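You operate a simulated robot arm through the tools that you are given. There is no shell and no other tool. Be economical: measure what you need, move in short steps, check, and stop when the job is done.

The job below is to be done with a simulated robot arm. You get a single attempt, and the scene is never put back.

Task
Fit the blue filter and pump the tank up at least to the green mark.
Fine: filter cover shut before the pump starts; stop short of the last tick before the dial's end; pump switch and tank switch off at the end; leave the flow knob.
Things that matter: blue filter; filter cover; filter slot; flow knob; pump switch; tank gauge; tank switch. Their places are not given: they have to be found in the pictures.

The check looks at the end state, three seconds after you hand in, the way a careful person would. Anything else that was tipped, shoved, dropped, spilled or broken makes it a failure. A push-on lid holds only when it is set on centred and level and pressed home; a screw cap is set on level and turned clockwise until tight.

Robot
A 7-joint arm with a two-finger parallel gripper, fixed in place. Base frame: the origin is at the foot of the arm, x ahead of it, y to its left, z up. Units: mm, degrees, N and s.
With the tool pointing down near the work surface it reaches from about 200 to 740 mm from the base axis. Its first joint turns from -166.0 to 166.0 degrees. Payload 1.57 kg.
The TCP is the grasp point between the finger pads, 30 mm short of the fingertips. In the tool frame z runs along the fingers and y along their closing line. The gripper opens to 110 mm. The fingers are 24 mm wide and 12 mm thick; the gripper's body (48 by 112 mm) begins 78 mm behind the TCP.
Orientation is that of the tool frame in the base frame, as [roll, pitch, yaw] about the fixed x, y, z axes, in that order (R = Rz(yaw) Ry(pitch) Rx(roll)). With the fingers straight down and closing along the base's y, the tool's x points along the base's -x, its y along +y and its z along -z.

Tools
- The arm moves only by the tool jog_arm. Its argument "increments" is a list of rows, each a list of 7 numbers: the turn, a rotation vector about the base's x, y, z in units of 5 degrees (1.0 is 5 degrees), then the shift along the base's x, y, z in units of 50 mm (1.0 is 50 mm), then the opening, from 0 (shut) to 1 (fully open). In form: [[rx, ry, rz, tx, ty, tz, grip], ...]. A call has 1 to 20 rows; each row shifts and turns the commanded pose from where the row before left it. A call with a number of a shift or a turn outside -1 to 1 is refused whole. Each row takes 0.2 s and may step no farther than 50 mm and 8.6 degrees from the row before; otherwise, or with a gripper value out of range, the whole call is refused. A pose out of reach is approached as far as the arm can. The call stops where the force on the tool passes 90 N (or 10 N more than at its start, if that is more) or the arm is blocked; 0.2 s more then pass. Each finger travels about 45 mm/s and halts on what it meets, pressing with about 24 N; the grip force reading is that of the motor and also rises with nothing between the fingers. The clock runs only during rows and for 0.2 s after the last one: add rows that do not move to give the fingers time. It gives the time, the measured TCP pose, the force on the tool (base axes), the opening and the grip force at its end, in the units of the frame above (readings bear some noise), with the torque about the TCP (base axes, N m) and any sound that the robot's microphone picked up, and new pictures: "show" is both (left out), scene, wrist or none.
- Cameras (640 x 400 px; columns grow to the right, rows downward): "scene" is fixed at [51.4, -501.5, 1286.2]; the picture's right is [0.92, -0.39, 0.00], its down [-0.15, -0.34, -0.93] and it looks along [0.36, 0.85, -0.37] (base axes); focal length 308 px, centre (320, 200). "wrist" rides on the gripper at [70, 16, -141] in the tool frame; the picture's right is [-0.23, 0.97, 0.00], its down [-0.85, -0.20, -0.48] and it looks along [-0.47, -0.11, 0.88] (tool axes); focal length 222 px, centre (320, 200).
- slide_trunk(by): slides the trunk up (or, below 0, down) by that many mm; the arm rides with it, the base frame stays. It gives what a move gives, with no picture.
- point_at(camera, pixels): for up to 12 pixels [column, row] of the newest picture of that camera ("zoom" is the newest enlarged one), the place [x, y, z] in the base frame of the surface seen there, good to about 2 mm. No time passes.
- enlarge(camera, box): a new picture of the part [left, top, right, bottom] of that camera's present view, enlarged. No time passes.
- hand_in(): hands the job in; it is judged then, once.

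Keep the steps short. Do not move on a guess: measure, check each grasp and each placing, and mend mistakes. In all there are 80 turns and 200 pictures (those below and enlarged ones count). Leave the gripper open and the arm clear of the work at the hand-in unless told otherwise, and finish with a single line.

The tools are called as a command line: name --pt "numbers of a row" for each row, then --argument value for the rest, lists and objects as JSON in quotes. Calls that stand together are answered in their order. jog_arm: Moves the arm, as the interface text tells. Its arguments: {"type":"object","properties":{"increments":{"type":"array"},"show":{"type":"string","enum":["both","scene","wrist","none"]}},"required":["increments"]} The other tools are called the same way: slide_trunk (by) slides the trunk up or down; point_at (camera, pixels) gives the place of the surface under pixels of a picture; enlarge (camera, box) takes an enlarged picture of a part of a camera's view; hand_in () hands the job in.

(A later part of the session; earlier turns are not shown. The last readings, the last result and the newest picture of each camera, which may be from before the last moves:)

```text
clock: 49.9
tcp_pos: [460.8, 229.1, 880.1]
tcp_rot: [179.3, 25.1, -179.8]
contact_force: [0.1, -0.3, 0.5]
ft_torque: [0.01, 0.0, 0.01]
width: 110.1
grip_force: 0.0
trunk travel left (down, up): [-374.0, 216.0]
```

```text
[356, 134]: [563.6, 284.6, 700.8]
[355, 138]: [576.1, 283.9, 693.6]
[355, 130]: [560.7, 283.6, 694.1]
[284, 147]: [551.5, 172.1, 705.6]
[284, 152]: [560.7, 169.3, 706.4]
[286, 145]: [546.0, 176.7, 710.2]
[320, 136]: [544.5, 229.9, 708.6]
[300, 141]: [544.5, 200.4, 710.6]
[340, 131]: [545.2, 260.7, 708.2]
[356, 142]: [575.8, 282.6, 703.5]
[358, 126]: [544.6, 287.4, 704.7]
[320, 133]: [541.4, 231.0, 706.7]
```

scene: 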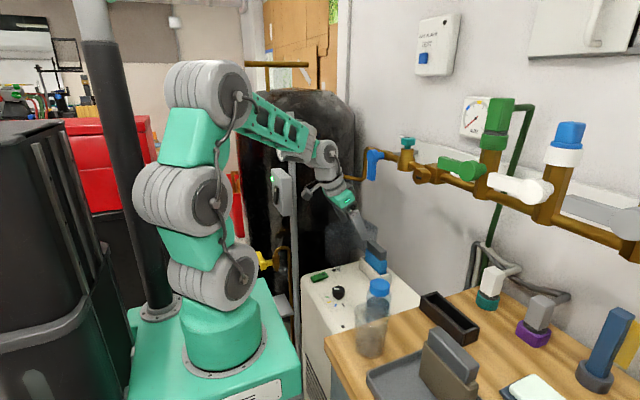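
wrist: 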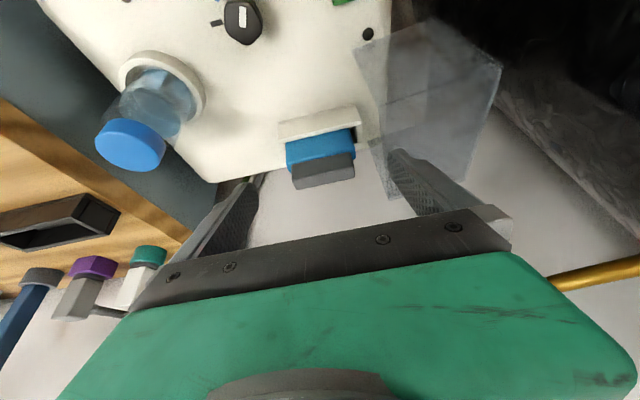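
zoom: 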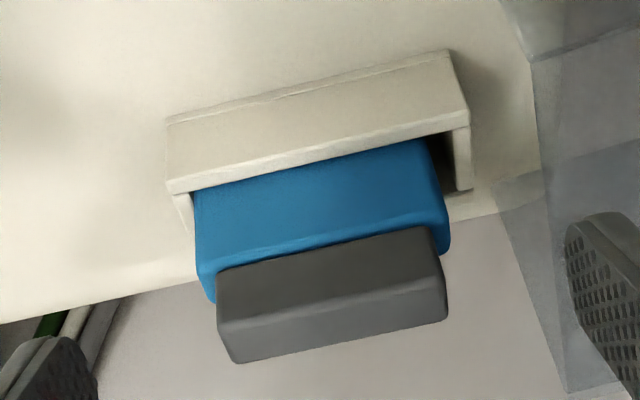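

I'll press the handle's top centre with closed fingers. First position above it at z≈850.

jog_arm --pt "0 0 0 0 0 0 0.6" --pt "0 0 0 0 0 0 0.3" --pt "0 0 0 0 0 0 0" --pt "0 0 0 0 0 0 0" --pt "0 0 0 0 0 0 0" --pt "0 0 0 0 0 0 0" --pt "0 0 0 0.6 0.02 -0.1 0" --pt "0 0 0 0.65 0 -0.2 0" --pt "0 0 0 0.65 0 -0.3 0" --pt "0 0 0 0 0 0 0" --show "scene"

enlarge --camera "scene" --box '[320, 190, 420, 290]'

```text
clock: 52.1
tcp_pos: [556.1, 231.4, 851.3]
tcp_rot: [179.3, 25.2, -179.7]
contact_force: [0.9, -0.1, -0.1]
ft_torque: [0.01, 0.01, -0.01]
width: 0.1
grip_force: 20.9
trunk travel left (down, up): [-374.0, 216.0]
```

scene: 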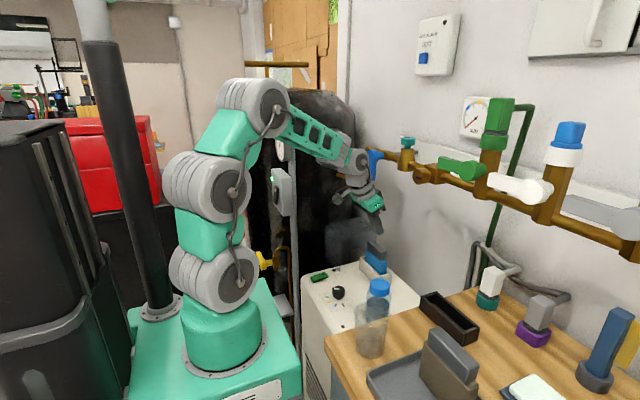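

```text
4.00 times, centred on (370, 240) of scene
```

zoom: 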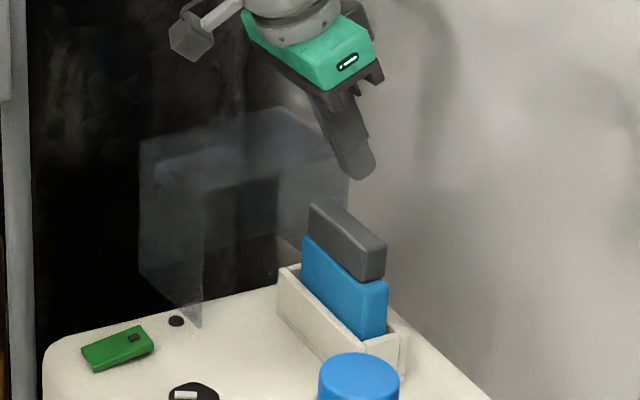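

Fingers are above the handle centre. Pressing down in small steps.

jog_arm --pt "0 0 0 0 0 -0.4 0" --pt "0 0 0 0 0 -0.2 0" --pt "0 0 0 0 0 -0.1 0" --pt "0 0 0 0 0 -0.1 0" --pt "0 0 0 0 0 -0.08 0" --pt "0 0 0 0 0 -0.08 0" --pt "0 0 0 0 0 0 0" --show "none"

```text
clock: 53.7
tcp_pos: [558.9, 229.4, 815.2]
tcp_rot: [178.8, 26.1, 179.9]
contact_force: [-2.0, -5.0, 51.1]
ft_torque: [-0.16, -0.07, 0.0]
width: 0.0
grip_force: 20.9
trunk travel left (down, up): [-374.0, 216.0]
```

At 51 N it stays at the same height, and recomputing the earlier view shows the slot floor is ≈672: the filter is seated. The cover box is x 452–603, y 294–396, z 659–800 (141 tall, enough for the 783 handle), so it must swing about a vertical hinge near (603,294). I'll back off upward, then look at the cover and the pipe behind.

jog_arm --pt "0 0 0 0 0 0.4 0" --pt "0 0 0 -0.4 0 0.5 0" --pt "0 0 0 -0.8 0 0.3 0" --pt "0 1 0 -0.6 0 0.4 0" --pt "0 1 0 -0.4 0 0.4 0" --pt "0 1 0 -0.2 0 0.4 0" --pt "0 1 0 0 0 0.4 0" --pt "0 1 0 0 0 0.4 0" --pt "0 0 0 0 0 0 0"

point_at --camera "scene" --pixels '[[338, 177], [345, 178], [352, 179], [360, 178], [366, 165], [368, 155], [375, 160], [345, 210], [350, 150], [340, 200], [290, 220], [330, 150]]'

enlarge --camera "wrist" --box '[300, 40, 540, 230]'

```text
clock: 55.7
tcp_pos: [436.8, 230.2, 965.5]
tcp_rot: [179.2, 0.0, -179.9]
contact_force: [0.4, 0.0, 0.0]
ft_torque: [-0.02, -0.01, 0.0]
width: 0.0
grip_force: 21.2
trunk travel left (down, up): [-374.0, 216.0]
```

scene: 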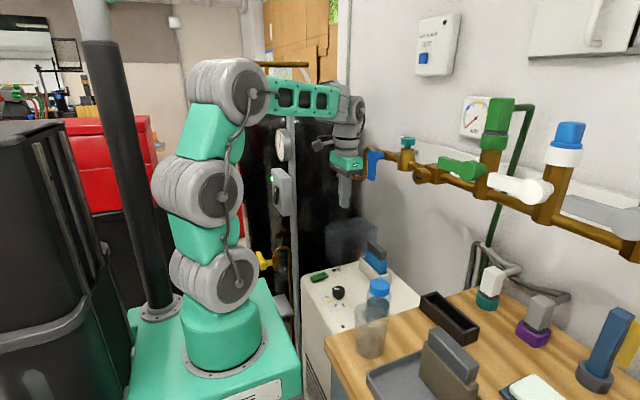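
wrist: 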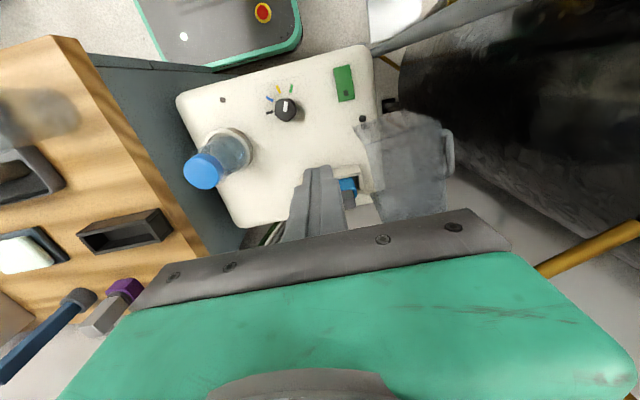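

```text
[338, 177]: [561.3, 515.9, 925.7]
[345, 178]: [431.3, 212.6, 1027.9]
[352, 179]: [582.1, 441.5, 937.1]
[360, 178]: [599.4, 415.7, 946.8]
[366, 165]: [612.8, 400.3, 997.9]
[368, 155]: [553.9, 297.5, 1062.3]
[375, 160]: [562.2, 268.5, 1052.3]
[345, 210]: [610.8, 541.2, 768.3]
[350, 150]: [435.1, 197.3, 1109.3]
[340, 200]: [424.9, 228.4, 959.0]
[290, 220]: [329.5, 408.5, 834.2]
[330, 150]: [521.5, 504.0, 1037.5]
```

```text
2.11 times, centred on (420, 135) of wrist
```

zoom: 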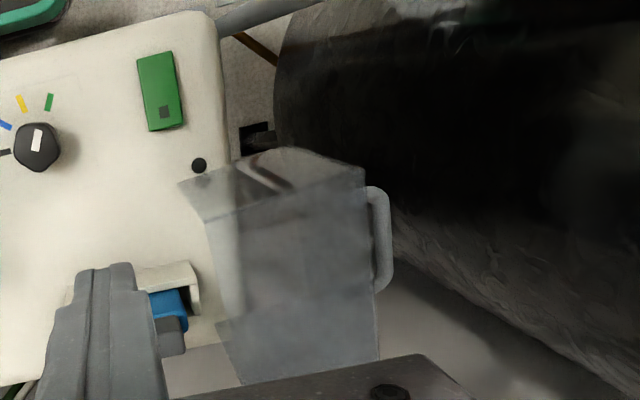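

Pipe behind lies at x>560, tank at y>500; there's room behind the cover at x≈475. Moving at height to (475,418).

jog_arm --pt "0 0 0 0.1 0.47 0 0" --pt "0 0 0 0.1 0.47 0 0" --pt "0 0 0 0.1 0.47 0 0" --pt "0 0 0 0.1 0.47 0 0" --pt "0 0 0 0.1 0.47 0 0" --pt "0 0 0 0.1 0.47 0 0" --pt "0 0 0 0.1 0.47 0 0" --pt "0 0 0 0.06 0.47 0 0" --pt "0 0 0 0 0 0 0"

```text
clock: 57.7
tcp_pos: [474.2, 417.9, 964.2]
tcp_rot: [179.2, 0.1, -179.7]
contact_force: [-0.6, 0.4, -0.1]
ft_torque: [-0.02, 0.0, 0.0]
width: 0.0
grip_force: 21.5
trunk travel left (down, up): [-374.0, 216.0]
```

scene: 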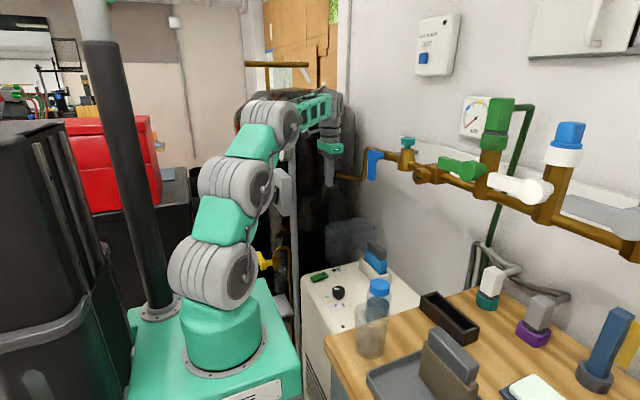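
wrist: 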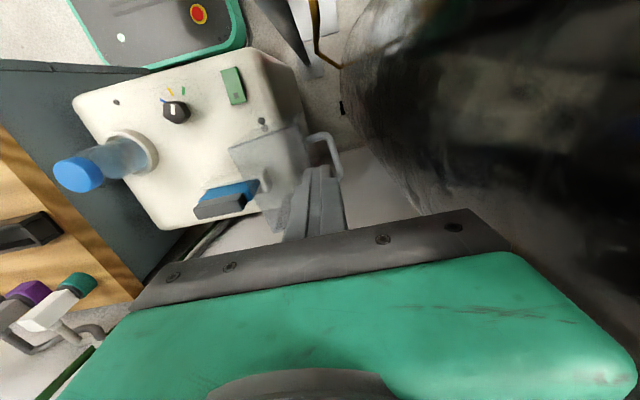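

Good clearance so far. Lower 80 mm and check the forearm against the gauge.

jog_arm --pt "0 0 0 0 0 -0.5 0" --pt "0 0 0 0 0 -0.5 0" --pt "0 0 0 0 0 -0.6 0" --pt "0 0 0 0 0 0 0"

enlarge --camera "scene" --box '[220, 80, 400, 280]'

```text
clock: 58.7
tcp_pos: [475.9, 417.5, 884.6]
tcp_rot: [179.1, 0.2, -179.7]
contact_force: [-0.7, 0.4, 0.4]
ft_torque: [-0.01, -0.03, -0.01]
width: 0.1
grip_force: 21.6
trunk travel left (down, up): [-374.0, 216.0]
```

scene: 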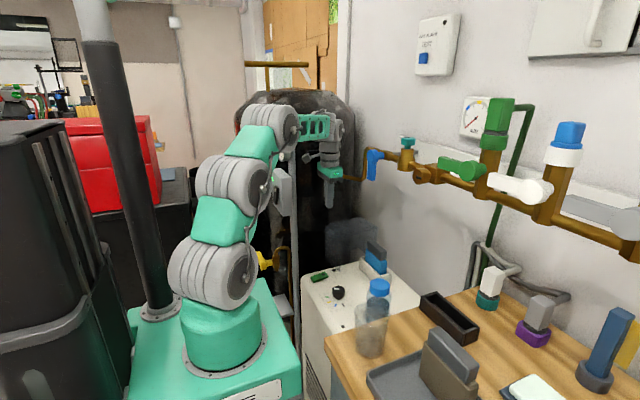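
wrist: 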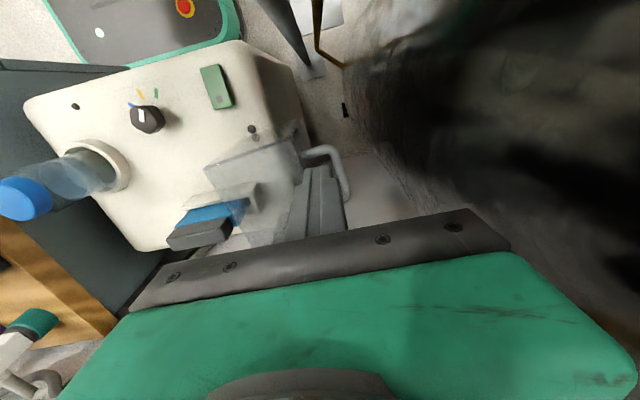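

```text
2.00 times, centred on (310, 180) of scene
```

zoom: 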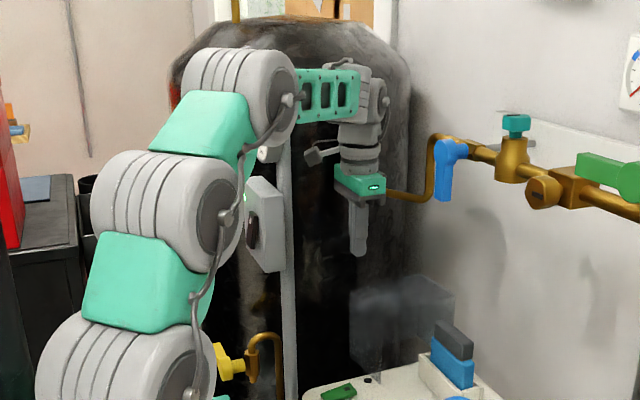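

Checking clearance between forearm/elbow and the gauge and switch box by measurement.

point_at --camera "scene" --pixels '[[283, 112], [296, 125], [270, 145], [302, 115], [312, 130], [326, 130], [335, 135], [255, 140], [262, 200], [283, 158], [285, 190]]'

```text
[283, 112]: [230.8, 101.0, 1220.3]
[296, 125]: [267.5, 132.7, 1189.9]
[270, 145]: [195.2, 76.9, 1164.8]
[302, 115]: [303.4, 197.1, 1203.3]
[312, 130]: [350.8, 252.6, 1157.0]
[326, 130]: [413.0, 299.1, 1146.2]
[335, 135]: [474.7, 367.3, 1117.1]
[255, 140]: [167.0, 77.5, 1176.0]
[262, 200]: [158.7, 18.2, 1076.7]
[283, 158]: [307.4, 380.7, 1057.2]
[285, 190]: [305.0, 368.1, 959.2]
```

Forearm stays ~35 mm clear of the gauge laterally. Lower to TCP z≈800 (tips 770, above the cover's handle at 750).

jog_arm --pt "0 0 0 0 0.04 -0.5 0" --pt "0 0 0 0 0 -0.5 0" --pt "0 0 0 0 0 -0.4 0" --pt "0 0 0 0 0 -0.28 0" --pt "0 0 0 0 0 0 0" --show "wrist"

enlarge --camera "wrist" --box '[160, 90, 400, 250]'

enlarge --camera "scene" --box '[300, 170, 410, 290]'

```text
clock: 59.9
tcp_pos: [476.0, 421.5, 801.9]
tcp_rot: [179.1, 0.0, -179.8]
contact_force: [-0.5, 0.3, 0.3]
ft_torque: [0.03, 0.03, -0.01]
width: 0.3
grip_force: 21.3
trunk travel left (down, up): [-374.0, 216.0]
```

wrist: 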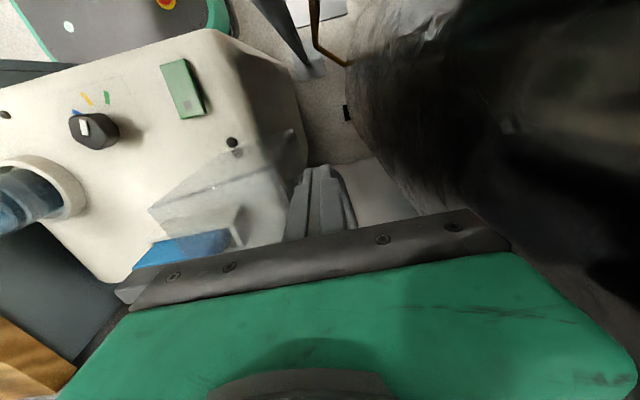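

```text
2.50 times, centred on (280, 170) of wrist
```

zoom: 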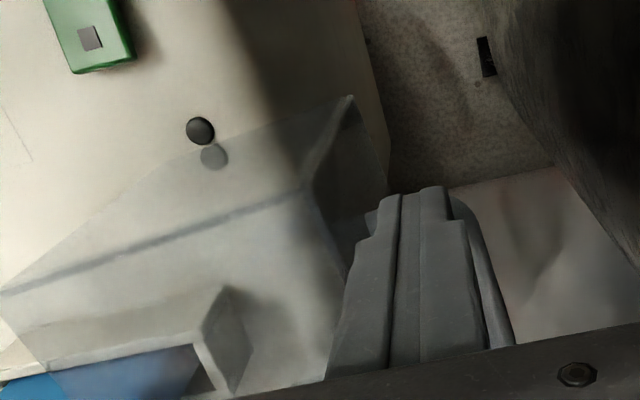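

```text
3.33 times, centred on (355, 230) of scene
```

zoom: 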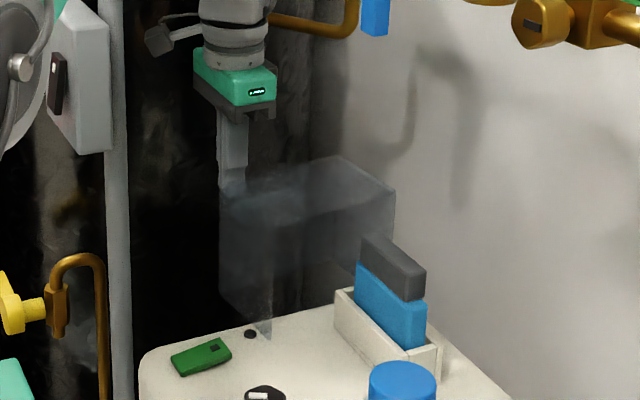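

Fingers are just behind the cover's +y face. Pushing -y in small steps, 45 mm.

jog_arm --pt "0 0 0 0 -0.2 0 0" --pt "0 0 0 0 -0.2 0 0" --pt "0 0 0 0 -0.2 0 0" --pt "0 0 0 0 -0.2 0 0" --pt "0 0 0 0 -0.1 0 0" --pt "0 0 0 0 0 0 0" --show "both"

enlarge --camera "scene" --box '[300, 170, 410, 290]'

```text
clock: 61.3
tcp_pos: [468.8, 376.9, 801.4]
tcp_rot: [179.4, 0.1, -179.2]
contact_force: [-48.8, 20.4, 0.5]
ft_torque: [0.03, 0.15, -0.28]
width: 0.0
grip_force: 21.3
trunk travel left (down, up): [-374.0, 216.0]
```

scene: 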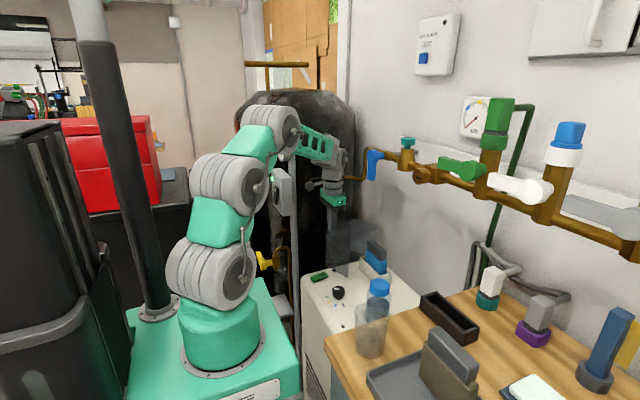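
wrist: 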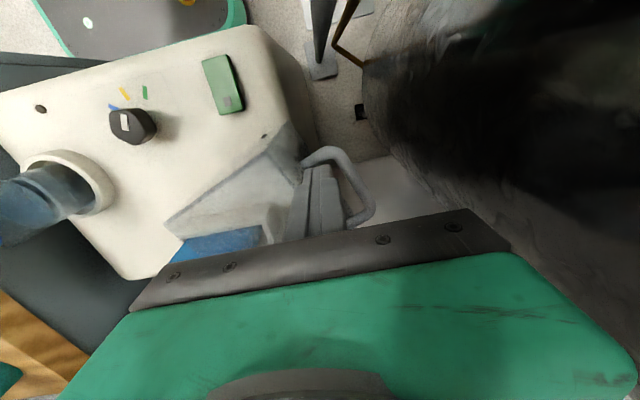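

```text
3.33 times, centred on (355, 230) of scene
```

zoom: 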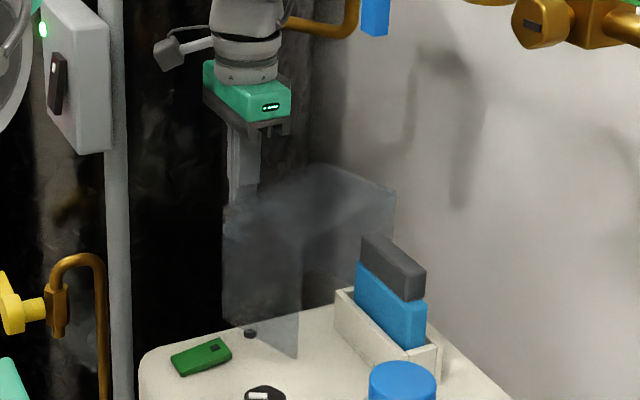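

The cover swings about a vertical hinge (now ~16° turned). The finger needs to follow the arc about (603,294), i.e. also -x. Following it to 45°.

jog_arm --pt "0 0 0 -0.16 -0.18 0 0" --pt "0 0 0 -0.113 -0.221 0 0" --pt "0 0 0 -0.084 -0.262 0 0" --pt "0 0 0 -0.084 -0.262 0 0" --pt "0 0 0 -0.038 -0.272 0 0" --pt "0 0 0 -0.038 -0.272 0 0" --pt "0 0 0 0 0 0 0"

enlarge --camera "scene" --box '[300, 170, 410, 290]'

```text
clock: 62.9
tcp_pos: [450.0, 300.5, 802.1]
tcp_rot: [179.2, 0.1, -179.7]
contact_force: [0.3, 0.4, 0.3]
ft_torque: [-0.01, 0.03, -0.01]
width: 0.0
grip_force: 21.2
trunk travel left (down, up): [-374.0, 216.0]
```

scene: 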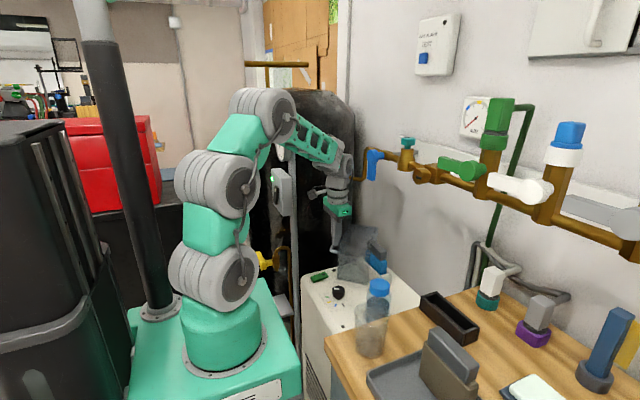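
wrist: 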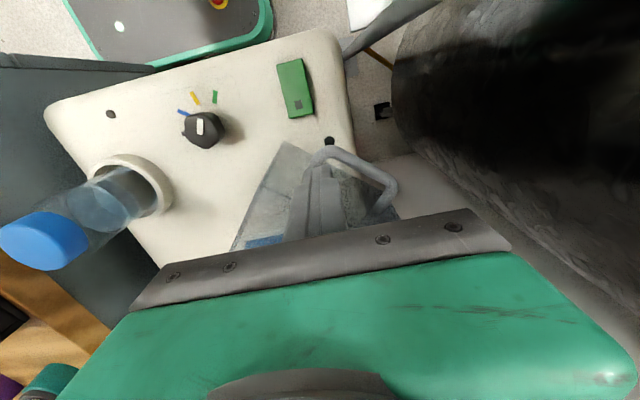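

```text
3.33 times, centred on (355, 230) of scene
```

zoom: 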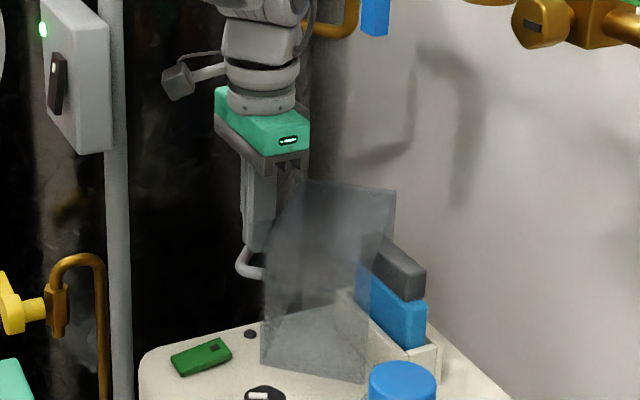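

Swinging freely. Continue along the arc to ~85°.

jog_arm --pt "0 0 0 0 -0.27 0 0" --pt "0 0 0 0.02 -0.28 0 0" --pt "0 0 0 0.05 -0.27 0 0" --pt "0 0 0 0.07 -0.27 0 0" --pt "0 0 0 0.1 -0.25 0 0" --pt "0 0 0 0.11 -0.25 0 0" --pt "0 0 0 0.14 -0.23 0 0" --pt "0 0 0 0.15 -0.23 0 0" --pt "0 0 0 0 0 0 0"

enlarge --camera "scene" --box '[300, 190, 420, 310]'

```text
clock: 64.9
tcp_pos: [481.4, 199.7, 801.3]
tcp_rot: [179.2, 0.1, -179.8]
contact_force: [-0.6, -0.3, -0.3]
ft_torque: [-0.01, -0.02, 0.03]
width: 0.0
grip_force: 21.3
trunk travel left (down, up): [-374.0, 216.0]
```

scene: 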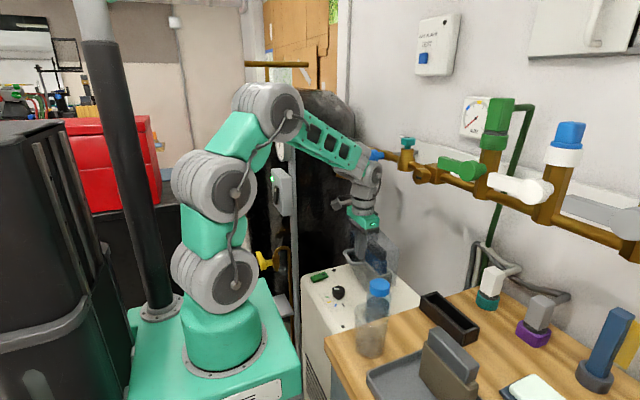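
wrist: 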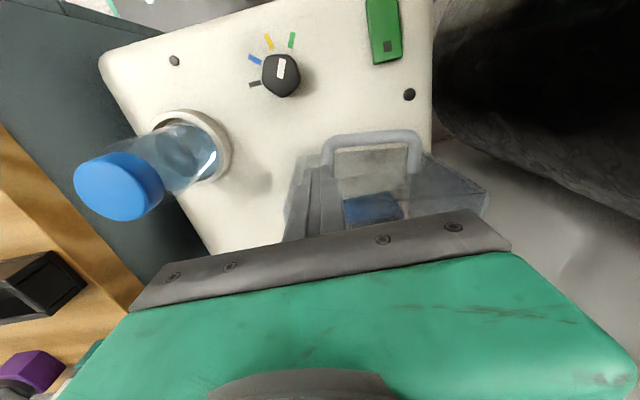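

```text
3.33 times, centred on (360, 250) of scene
```

zoom: 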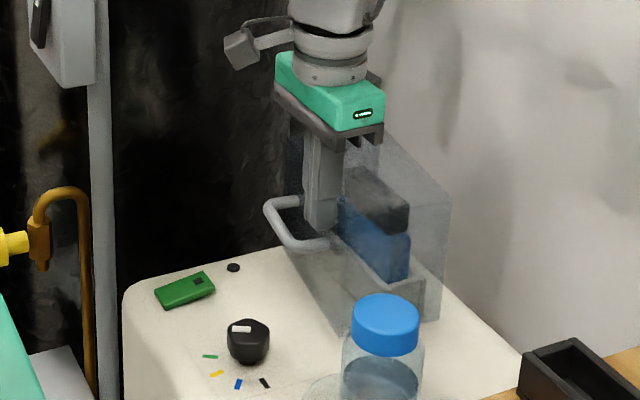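

Nearly shut. Pressing +x until it stops.

jog_arm --pt "0 0 0 0.12 0 0 0" --pt "0 0 0 0.1 0 0 0" --pt "0 0 0 0.1 0 0 0" --pt "0 0 0 0.08 0 0 0" --pt "0 0 0 0 0 0 0" --show "wrist"

enlarge --camera "scene" --box '[300, 190, 420, 310]'

```text
clock: 66.1
tcp_pos: [497.8, 199.1, 801.5]
tcp_rot: [179.3, -0.1, -179.5]
contact_force: [-20.6, -1.0, 3.3]
ft_torque: [-0.11, 0.04, 0.0]
width: 0.1
grip_force: 21.6
trunk travel left (down, up): [-374.0, 216.0]
```

wrist: 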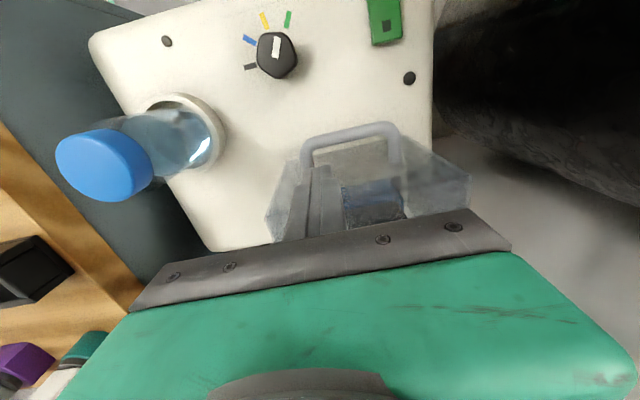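

```text
3.33 times, centred on (360, 250) of scene
```

zoom: 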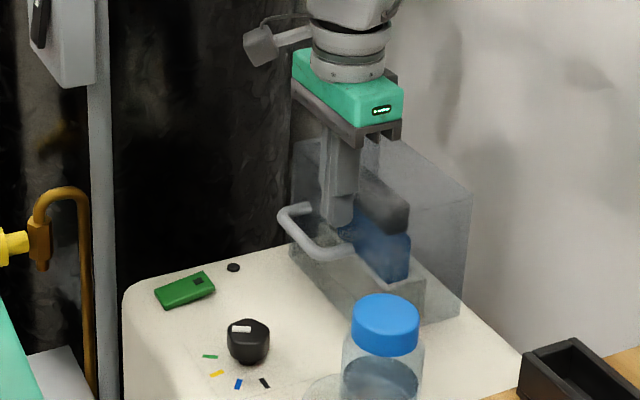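

It has met a stop (20 N). A slightly firmer press to be sure, then back off.

jog_arm --pt "0 0 0 0.1 0 0 0" --pt "0 0 0 0 0 0 0" --show "none"

jog_arm --pt "0 0 0 -0.5 0 0.1 0" --pt "0 0 0 -0.8 0 0.6 0" --pt "0 0 0 -0.6 0 0.8 0" --pt "0 0 0 0 0 0 0"

enlarge --camera "wrist" --box '[250, 30, 490, 220]'

```text
clock: 66.7
tcp_pos: [499.3, 199.7, 801.3]
tcp_rot: [179.5, -0.6, -179.4]
contact_force: [-58.0, 5.5, 7.7]
ft_torque: [0.82, 0.11, -0.01]
width: 0.1
grip_force: 21.8
trunk travel left (down, up): [-374.0, 216.0]
```

```text
clock: 67.7
tcp_pos: [409.6, 201.9, 873.9]
tcp_rot: [179.2, 0.3, -179.8]
contact_force: [-0.5, 0.0, -0.3]
ft_torque: [0.04, -0.01, 0.03]
width: 0.0
grip_force: 21.6
trunk travel left (down, up): [-374.0, 216.0]
```

scene: 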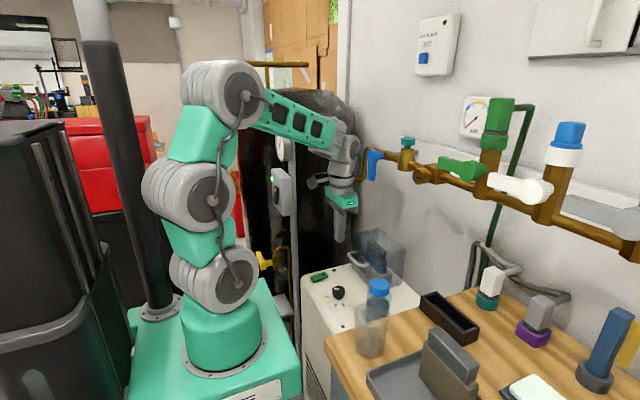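
wrist: 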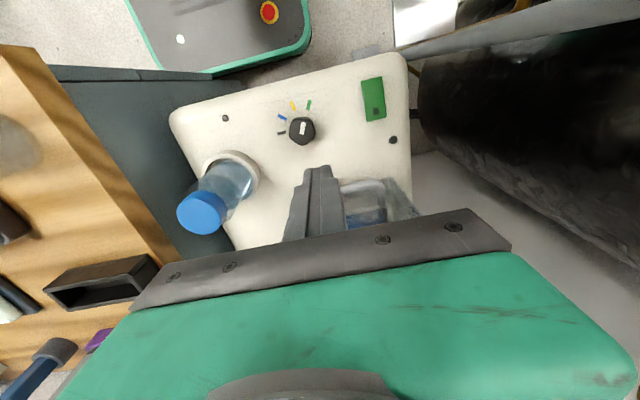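

```text
2.11 times, centred on (370, 125) of wrist
```

zoom: 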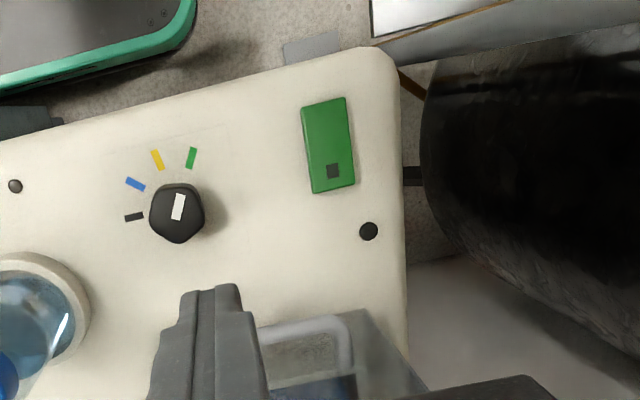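

Cover is shut over the filter. Now the pump rocker: measuring both ends' heights to learn its tilt.

point_at --camera "wrist" --pixels '[[365, 83], [380, 80], [372, 90], [370, 103], [382, 103], [376, 111], [370, 120], [383, 116], [368, 95], [355, 100], [395, 100], [375, 125]]'

enlarge --camera "scene" --box '[300, 260, 350, 300]'

enlarge --camera "scene" --box '[262, 120, 302, 220]'

```text
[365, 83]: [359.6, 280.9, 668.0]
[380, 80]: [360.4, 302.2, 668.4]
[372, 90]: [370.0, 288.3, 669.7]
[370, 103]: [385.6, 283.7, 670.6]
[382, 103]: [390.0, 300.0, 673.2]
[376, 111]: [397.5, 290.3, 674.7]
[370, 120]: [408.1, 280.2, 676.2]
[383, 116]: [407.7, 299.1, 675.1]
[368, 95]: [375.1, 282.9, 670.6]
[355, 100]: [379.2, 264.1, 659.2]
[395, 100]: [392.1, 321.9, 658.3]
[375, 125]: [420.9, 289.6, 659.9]
```

```text
10.00 times, centred on (325, 280) of scene
```

zoom: 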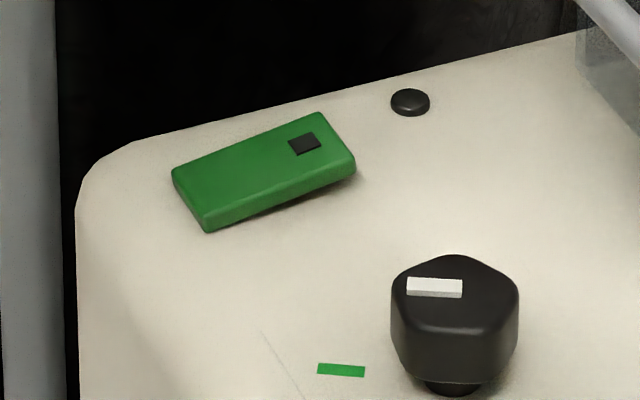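

```text
4.00 times, centred on (282, 170) of scene
```

zoom: 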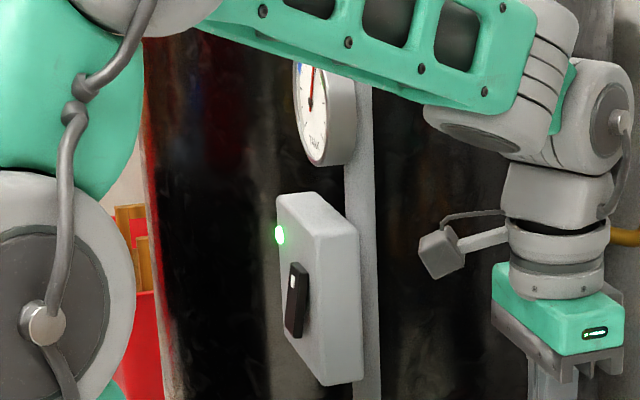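

Pump rocker: mark end (+x, ~(402,290)) is raised at 676, other end 668, no pump sound, so it's off. Checking the tank rocker's tilt in this zoom.

point_at --camera "zoom" --pixels '[[296, 272], [293, 282], [297, 295], [293, 310], [292, 322], [297, 330], [304, 300], [302, 320], [305, 280], [283, 250], [310, 345], [280, 235]]'

enlarge --camera "scene" --box '[268, 175, 300, 210]'

enlarge --camera "scene" --box '[268, 120, 300, 165]'

```text
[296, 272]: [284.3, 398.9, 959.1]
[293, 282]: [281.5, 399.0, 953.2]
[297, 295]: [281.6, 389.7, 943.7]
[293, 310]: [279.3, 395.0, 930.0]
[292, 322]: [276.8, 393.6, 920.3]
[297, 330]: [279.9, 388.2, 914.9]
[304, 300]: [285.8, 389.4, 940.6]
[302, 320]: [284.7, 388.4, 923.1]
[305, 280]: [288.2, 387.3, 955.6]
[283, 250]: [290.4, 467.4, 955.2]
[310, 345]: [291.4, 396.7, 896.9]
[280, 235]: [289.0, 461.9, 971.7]
```

```text
11.43 times, centred on (284, 192) of scene
```

zoom: 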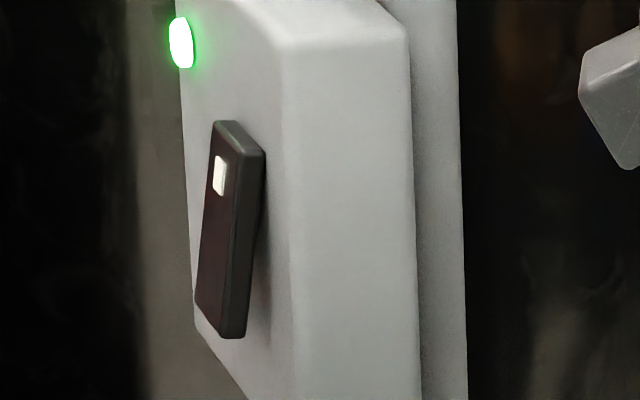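

```text
8.89 times, centred on (284, 142) of scene
```

zoom: 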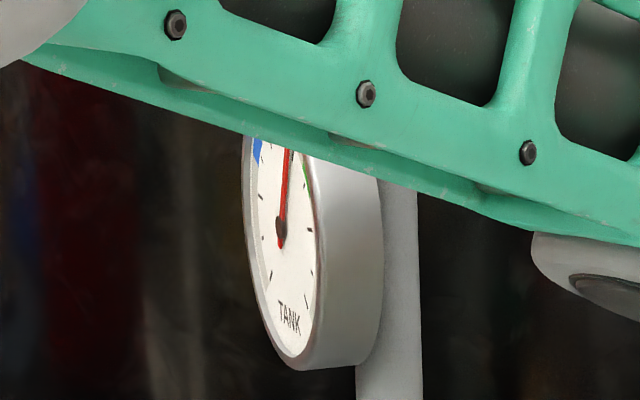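

Tank rocker's marked (upper) end is pressed in and its LED is lit → it's ON; so "mark pressed" = on. I'll press the pump rocker's marked end at (402,290). Moving above it.

jog_arm --pt "0 0 0 -0.05 0.45 -0.4 0" --pt "0 0 0 -0.05 0.45 -0.5 0" --pt "0 0 0 -0.05 0.45 -0.5 0" --pt "0 0 0 0 0.44 -0.5 0" --pt "0 0 0 0 0 -0.5 0" --pt "0 0 0 0 0 0 0"

enlarge --camera "scene" --box '[270, 110, 390, 310]'

```text
clock: 69.1
tcp_pos: [403.3, 289.4, 755.5]
tcp_rot: [179.3, 0.1, -179.8]
contact_force: [-0.7, 0.3, 0.0]
ft_torque: [-0.02, 0.01, 0.02]
width: 0.0
grip_force: 21.0
trunk travel left (down, up): [-374.0, 216.0]
```

scene: 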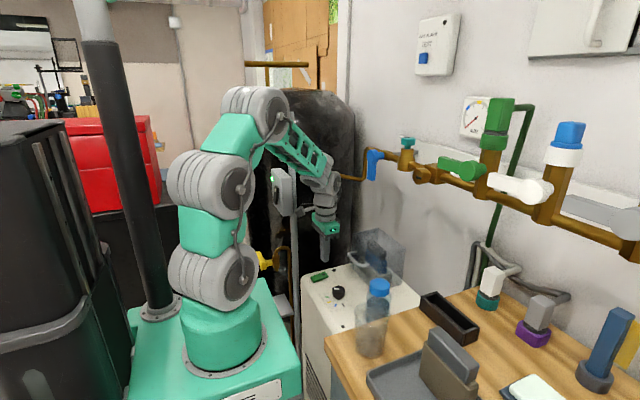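
wrist: 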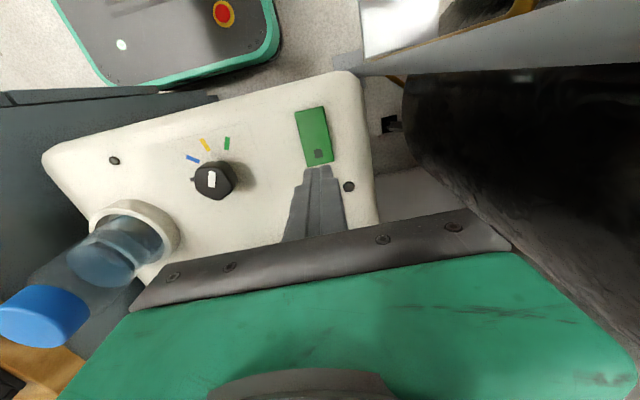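

```text
2.00 times, centred on (330, 210) of scene
```

zoom: 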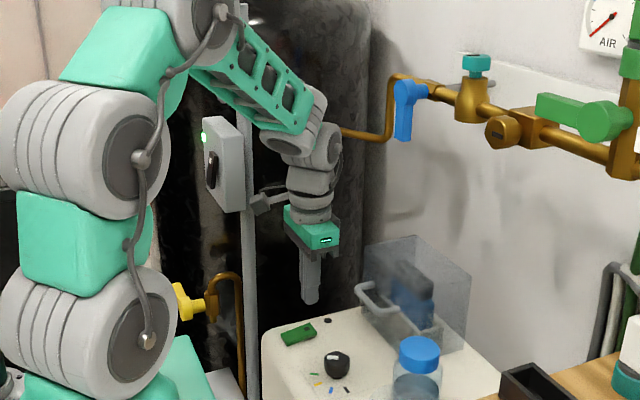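

Fingertip is over the mark. Pressing down to tip ≈668.

jog_arm --pt "0 0 0 0 0 -0.5 0" --pt "0 0 0 0 0 -0.35 0" --pt "0 0 0 0 0 -0.15 0" --pt "0 0 0 0 0 -0.15 0" --pt "0 0 0 0 0 0.5 0" --show "wrist"

enlarge --camera "wrist" --box '[260, 70, 400, 210]'

```text
clock: 70.3
tcp_pos: [402.7, 289.3, 722.6]
tcp_rot: [179.2, 0.1, -179.7]
contact_force: [-0.8, 0.2, -0.5]
ft_torque: [0.02, 0.04, -0.03]
width: 0.0
grip_force: 21.5
trunk travel left (down, up): [-374.0, 216.0]
```

wrist: 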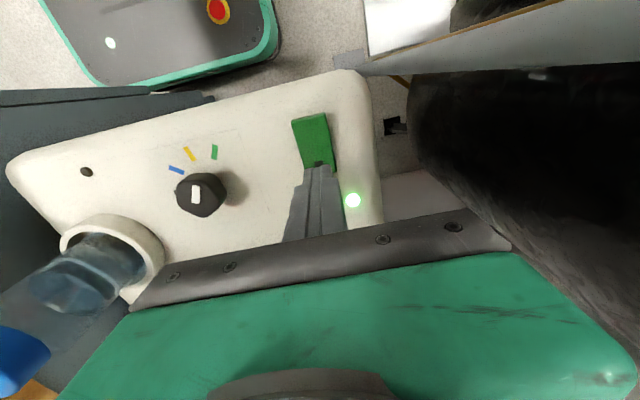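

```text
2.86 times, centred on (330, 140) of wrist
```

zoom: 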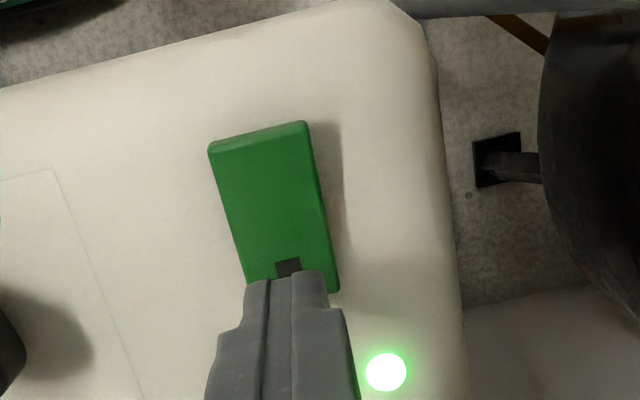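

Pump is on (its green lamp lit). Back off up and -y, fast, to see the gauge.

jog_arm --pt "0 0 0 0 0 0.95 0" --pt "0 0 0 0 -0.6 0.7 0" --pt "0 0 0 0 -0.7 0.7 0" --pt "0 0 0 0 -0.7 0.6 0" --pt "0 0 0 0 -0.7 0 0" --show "none"

enlarge --camera "scene" --box '[268, 120, 300, 165]'

```text
clock: 71.5
tcp_pos: [402.3, 153.6, 872.8]
tcp_rot: [179.2, 0.0, -179.8]
contact_force: [-1.1, -1.0, 0.8]
ft_torque: [0.01, -0.01, 0.0]
width: 0.0
grip_force: 21.3
trunk travel left (down, up): [-374.0, 216.0]
```

```text
8.89 times, centred on (284, 142) of scene
```

zoom: 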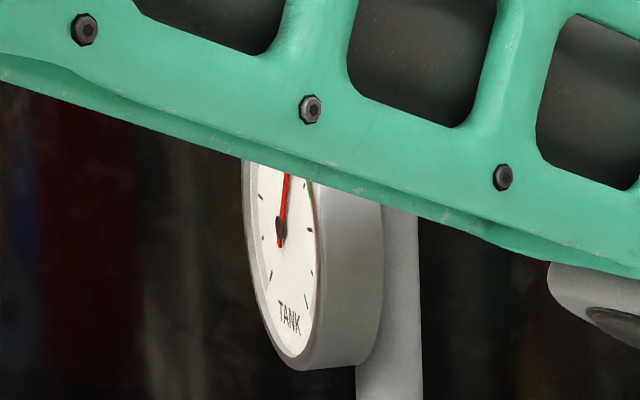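

Still hidden; rising 100 mm to where the gauge was visible earlier.

jog_arm --pt "0 0 0 0.2 0.4 0.7 0" --pt "0 0 0 0.2 0.5 0.8 0" --pt "0 0 0 0.2 0.4 0.5 0" --show "none"

enlarge --camera "scene" --box '[268, 120, 300, 165]'

```text
clock: 72.3
tcp_pos: [433.7, 221.7, 972.0]
tcp_rot: [179.2, 0.1, -179.7]
contact_force: [0.1, 0.4, 0.0]
ft_torque: [0.01, 0.02, -0.02]
width: 0.0
grip_force: 21.2
trunk travel left (down, up): [-374.0, 216.0]
```

```text
8.89 times, centred on (284, 142) of scene
```

zoom: 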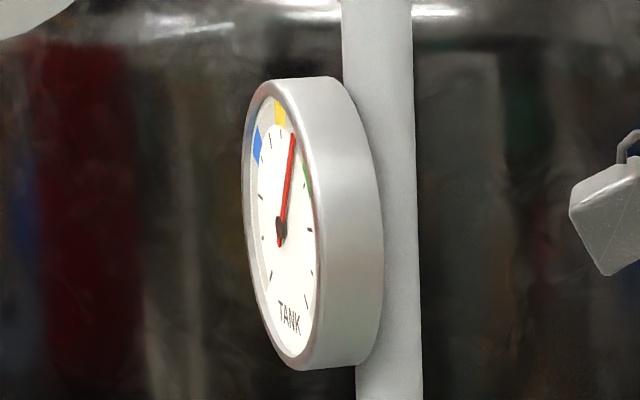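

Clear view; needle just past top, green begins around (303,165). Waiting 2 s and re-reading.

jog_arm --pt "0 0 0 0 0 0 0" --pt "0 0 0 0 0 0 0" --pt "0 0 0 0 0 0 0" --pt "0 0 0 0 0 0 0" --pt "0 0 0 0 0 0 0" --pt "0 0 0 0 0 0 0" --pt "0 0 0 0 0 0 0" --pt "0 0 0 0 0 0 0" --pt "0 0 0 0 0 0 0" --show "none"

enlarge --camera "scene" --box '[268, 120, 300, 165]'

```text
clock: 74.3
tcp_pos: [434.4, 219.9, 970.8]
tcp_rot: [179.1, 0.1, -179.8]
contact_force: [0.6, 1.0, -0.3]
ft_torque: [0.02, 0.01, 0.01]
width: 0.1
grip_force: 21.6
trunk travel left (down, up): [-374.0, 216.0]
```

```text
8.89 times, centred on (284, 142) of scene
```

zoom: 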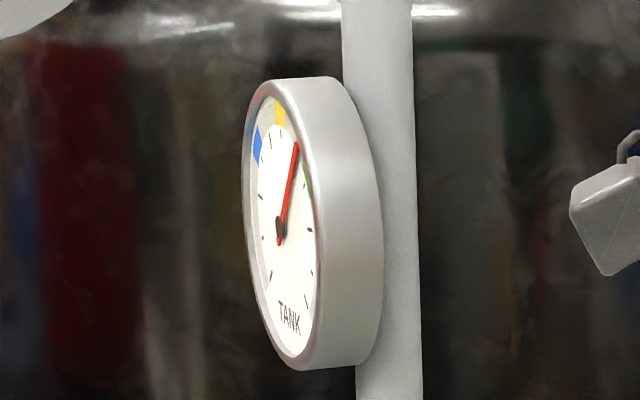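

Rising about 0.1–0.15 tick/s. Waiting 5 s more.

jog_arm --pt "0 0 0 0 0 0 0" --pt "0 0 0 0 0 0 0" --pt "0 0 0 0 0 0 0" --pt "0 0 0 0 0 0 0" --pt "0 0 0 0 0 0 0" --pt "0 0 0 0 0 0 0" --pt "0 0 0 0 0 0 0" --pt "0 0 0 0 0 0 0" --pt "0 0 0 0 0 0 0" --pt "0 0 0 0 0 0 0" --pt "0 0 0 0 0 0 0" --pt "0 0 0 0 0 0 0" --pt "0 0 0 0 0 0 0" --pt "0 0 0 0 0 0 0" --pt "0 0 0 0 0 0 0" --pt "0 0 0 0 0 0 0" --pt "0 0 0 0 0 0 0" --pt "0 0 0 0 0 0 0" --pt "0 0 0 0 0 0 0" --pt "0 0 0 0 0 0 0" --show "none"

enlarge --camera "scene" --box '[268, 120, 300, 165]'

```text
clock: 78.5
tcp_pos: [433.8, 220.1, 970.7]
tcp_rot: [179.3, 0.1, -179.8]
contact_force: [-0.3, -0.1, -0.2]
ft_torque: [0.01, 0.02, -0.03]
width: 0.2
grip_force: 21.1
trunk travel left (down, up): [-374.0, 216.0]
```

```text
8.89 times, centred on (284, 142) of scene
```

zoom: 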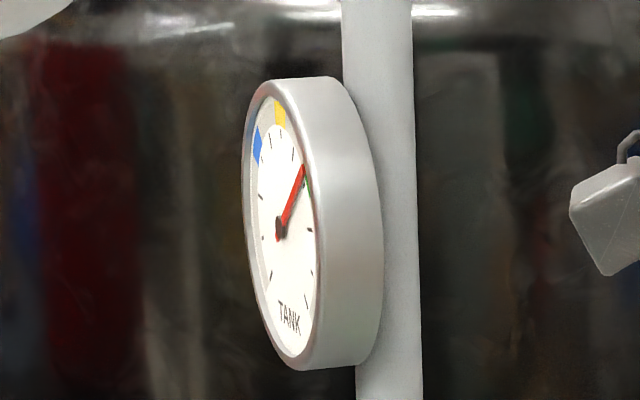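

Needle is entering the green. Waiting ~3 s more to clear it with margin, then switch off.

jog_arm --pt "0 0 0 0 0 0 0" --pt "0 0 0 0 0 0 0" --pt "0 0 0 0 0 0 0" --pt "0 0 0 0 0 0 0" --pt "0 0 0 0 0 0 0" --pt "0 0 0 0 0 0 0" --pt "0 0 0 0 0 0 0" --pt "0 0 0 0 0 0 0" --pt "0 0 0 0 0 0 0" --pt "0 0 0 0 0 0 0" --pt "0 0 0 0 0 0 0" --pt "0 0 0 0 0 0 0" --pt "0 0 0 0 0 0 0" --pt "0 0 0 0 0 0 0" --pt "0 0 0 0 0 0 0" --show "none"

enlarge --camera "scene" --box '[268, 120, 300, 165]'

```text
clock: 81.7
tcp_pos: [433.5, 220.3, 971.2]
tcp_rot: [179.2, 0.1, -179.8]
contact_force: [-0.6, -0.1, 0.0]
ft_torque: [-0.02, 0.0, 0.0]
width: 0.3
grip_force: 21.4
trunk travel left (down, up): [-374.0, 216.0]
```

```text
8.89 times, centred on (284, 142) of scene
```

zoom: 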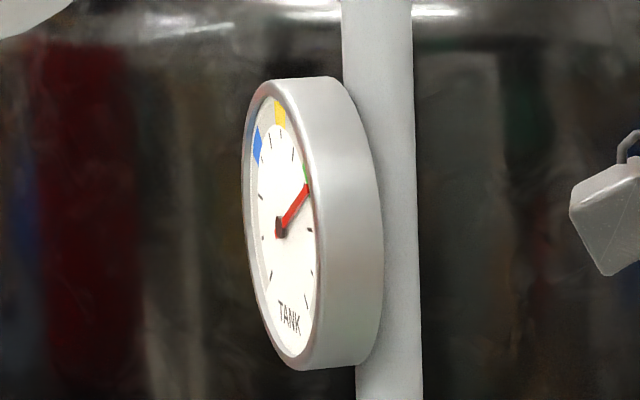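

Past the middle of green (~7.6). Going now to press the pump rocker's other end at (365,290).

jog_arm --pt "0 0 0 -0.225 0.233 -0.77 0" --pt "0 0 0 -0.225 0.233 -0.77 0" --pt "0 0 0 -0.225 0.233 -0.77 0" --pt "0 0 0 -0.225 0.233 -0.77 0" --pt "0 0 0 -0.225 0.233 -0.77 0" --pt "0 0 0 -0.225 0.233 -0.77 0" --pt "0 0 0 0 0 -0.5 0" --pt "0 0 0 0 0 -0.2 0" --pt "0 0 0 0 0 -0.17 0" --pt "0 0 0 0 0 0.5 0" --show "wrist"

```text
clock: 83.9
tcp_pos: [366.9, 288.8, 722.4]
tcp_rot: [179.2, 0.1, -179.8]
contact_force: [0.3, -0.1, 0.1]
ft_torque: [-0.02, 0.03, 0.02]
width: 0.0
grip_force: 21.2
trunk travel left (down, up): [-374.0, 216.0]
```

wrist: 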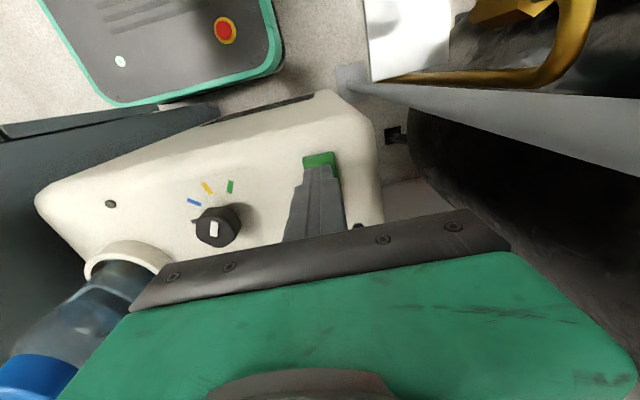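

The lamp looks dark. Retreating up to check lamp, rocker and gauge.

jog_arm --pt "0 0 0 0 0 0.8 0" --pt "0 0 0 0.2 -0.2 0.8 0" --pt "0 0 0 0.2 -0.2 0.8 0" --pt "0 0 0 0.3 -0.3 0.8 0" --pt "0 0 0 0.3 -0.3 0.8 0" --pt "0 0 0 0.3 -0.3 0.8 0" --pt "0 0 0 0 0 0 0" --show "none"

enlarge --camera "scene" --box '[268, 120, 300, 165]'

enlarge --camera "scene" --box '[295, 230, 415, 310]'

```text
clock: 85.5
tcp_pos: [431.1, 222.3, 965.4]
tcp_rot: [179.2, 0.0, -179.7]
contact_force: [-0.5, -0.5, 0.4]
ft_torque: [-0.01, -0.03, 0.04]
width: 0.0
grip_force: 21.3
trunk travel left (down, up): [-374.0, 216.0]
```

```text
8.89 times, centred on (284, 142) of scene
```

zoom: 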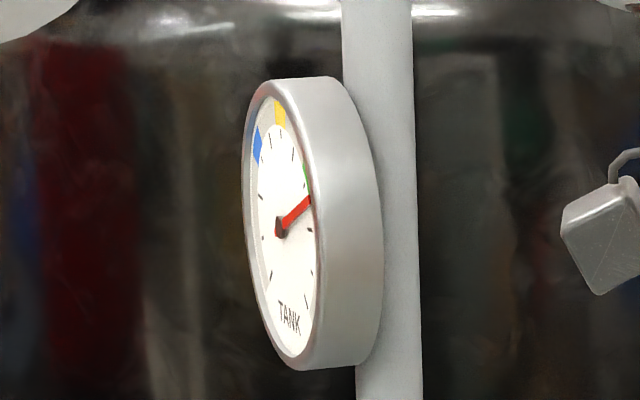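

```text
5.00 times, centred on (355, 270) of scene
```

zoom: 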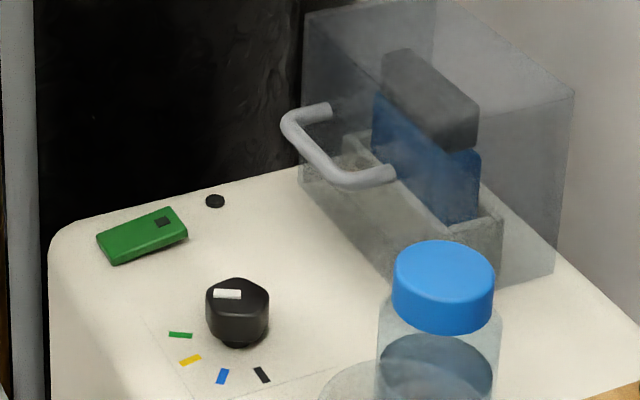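

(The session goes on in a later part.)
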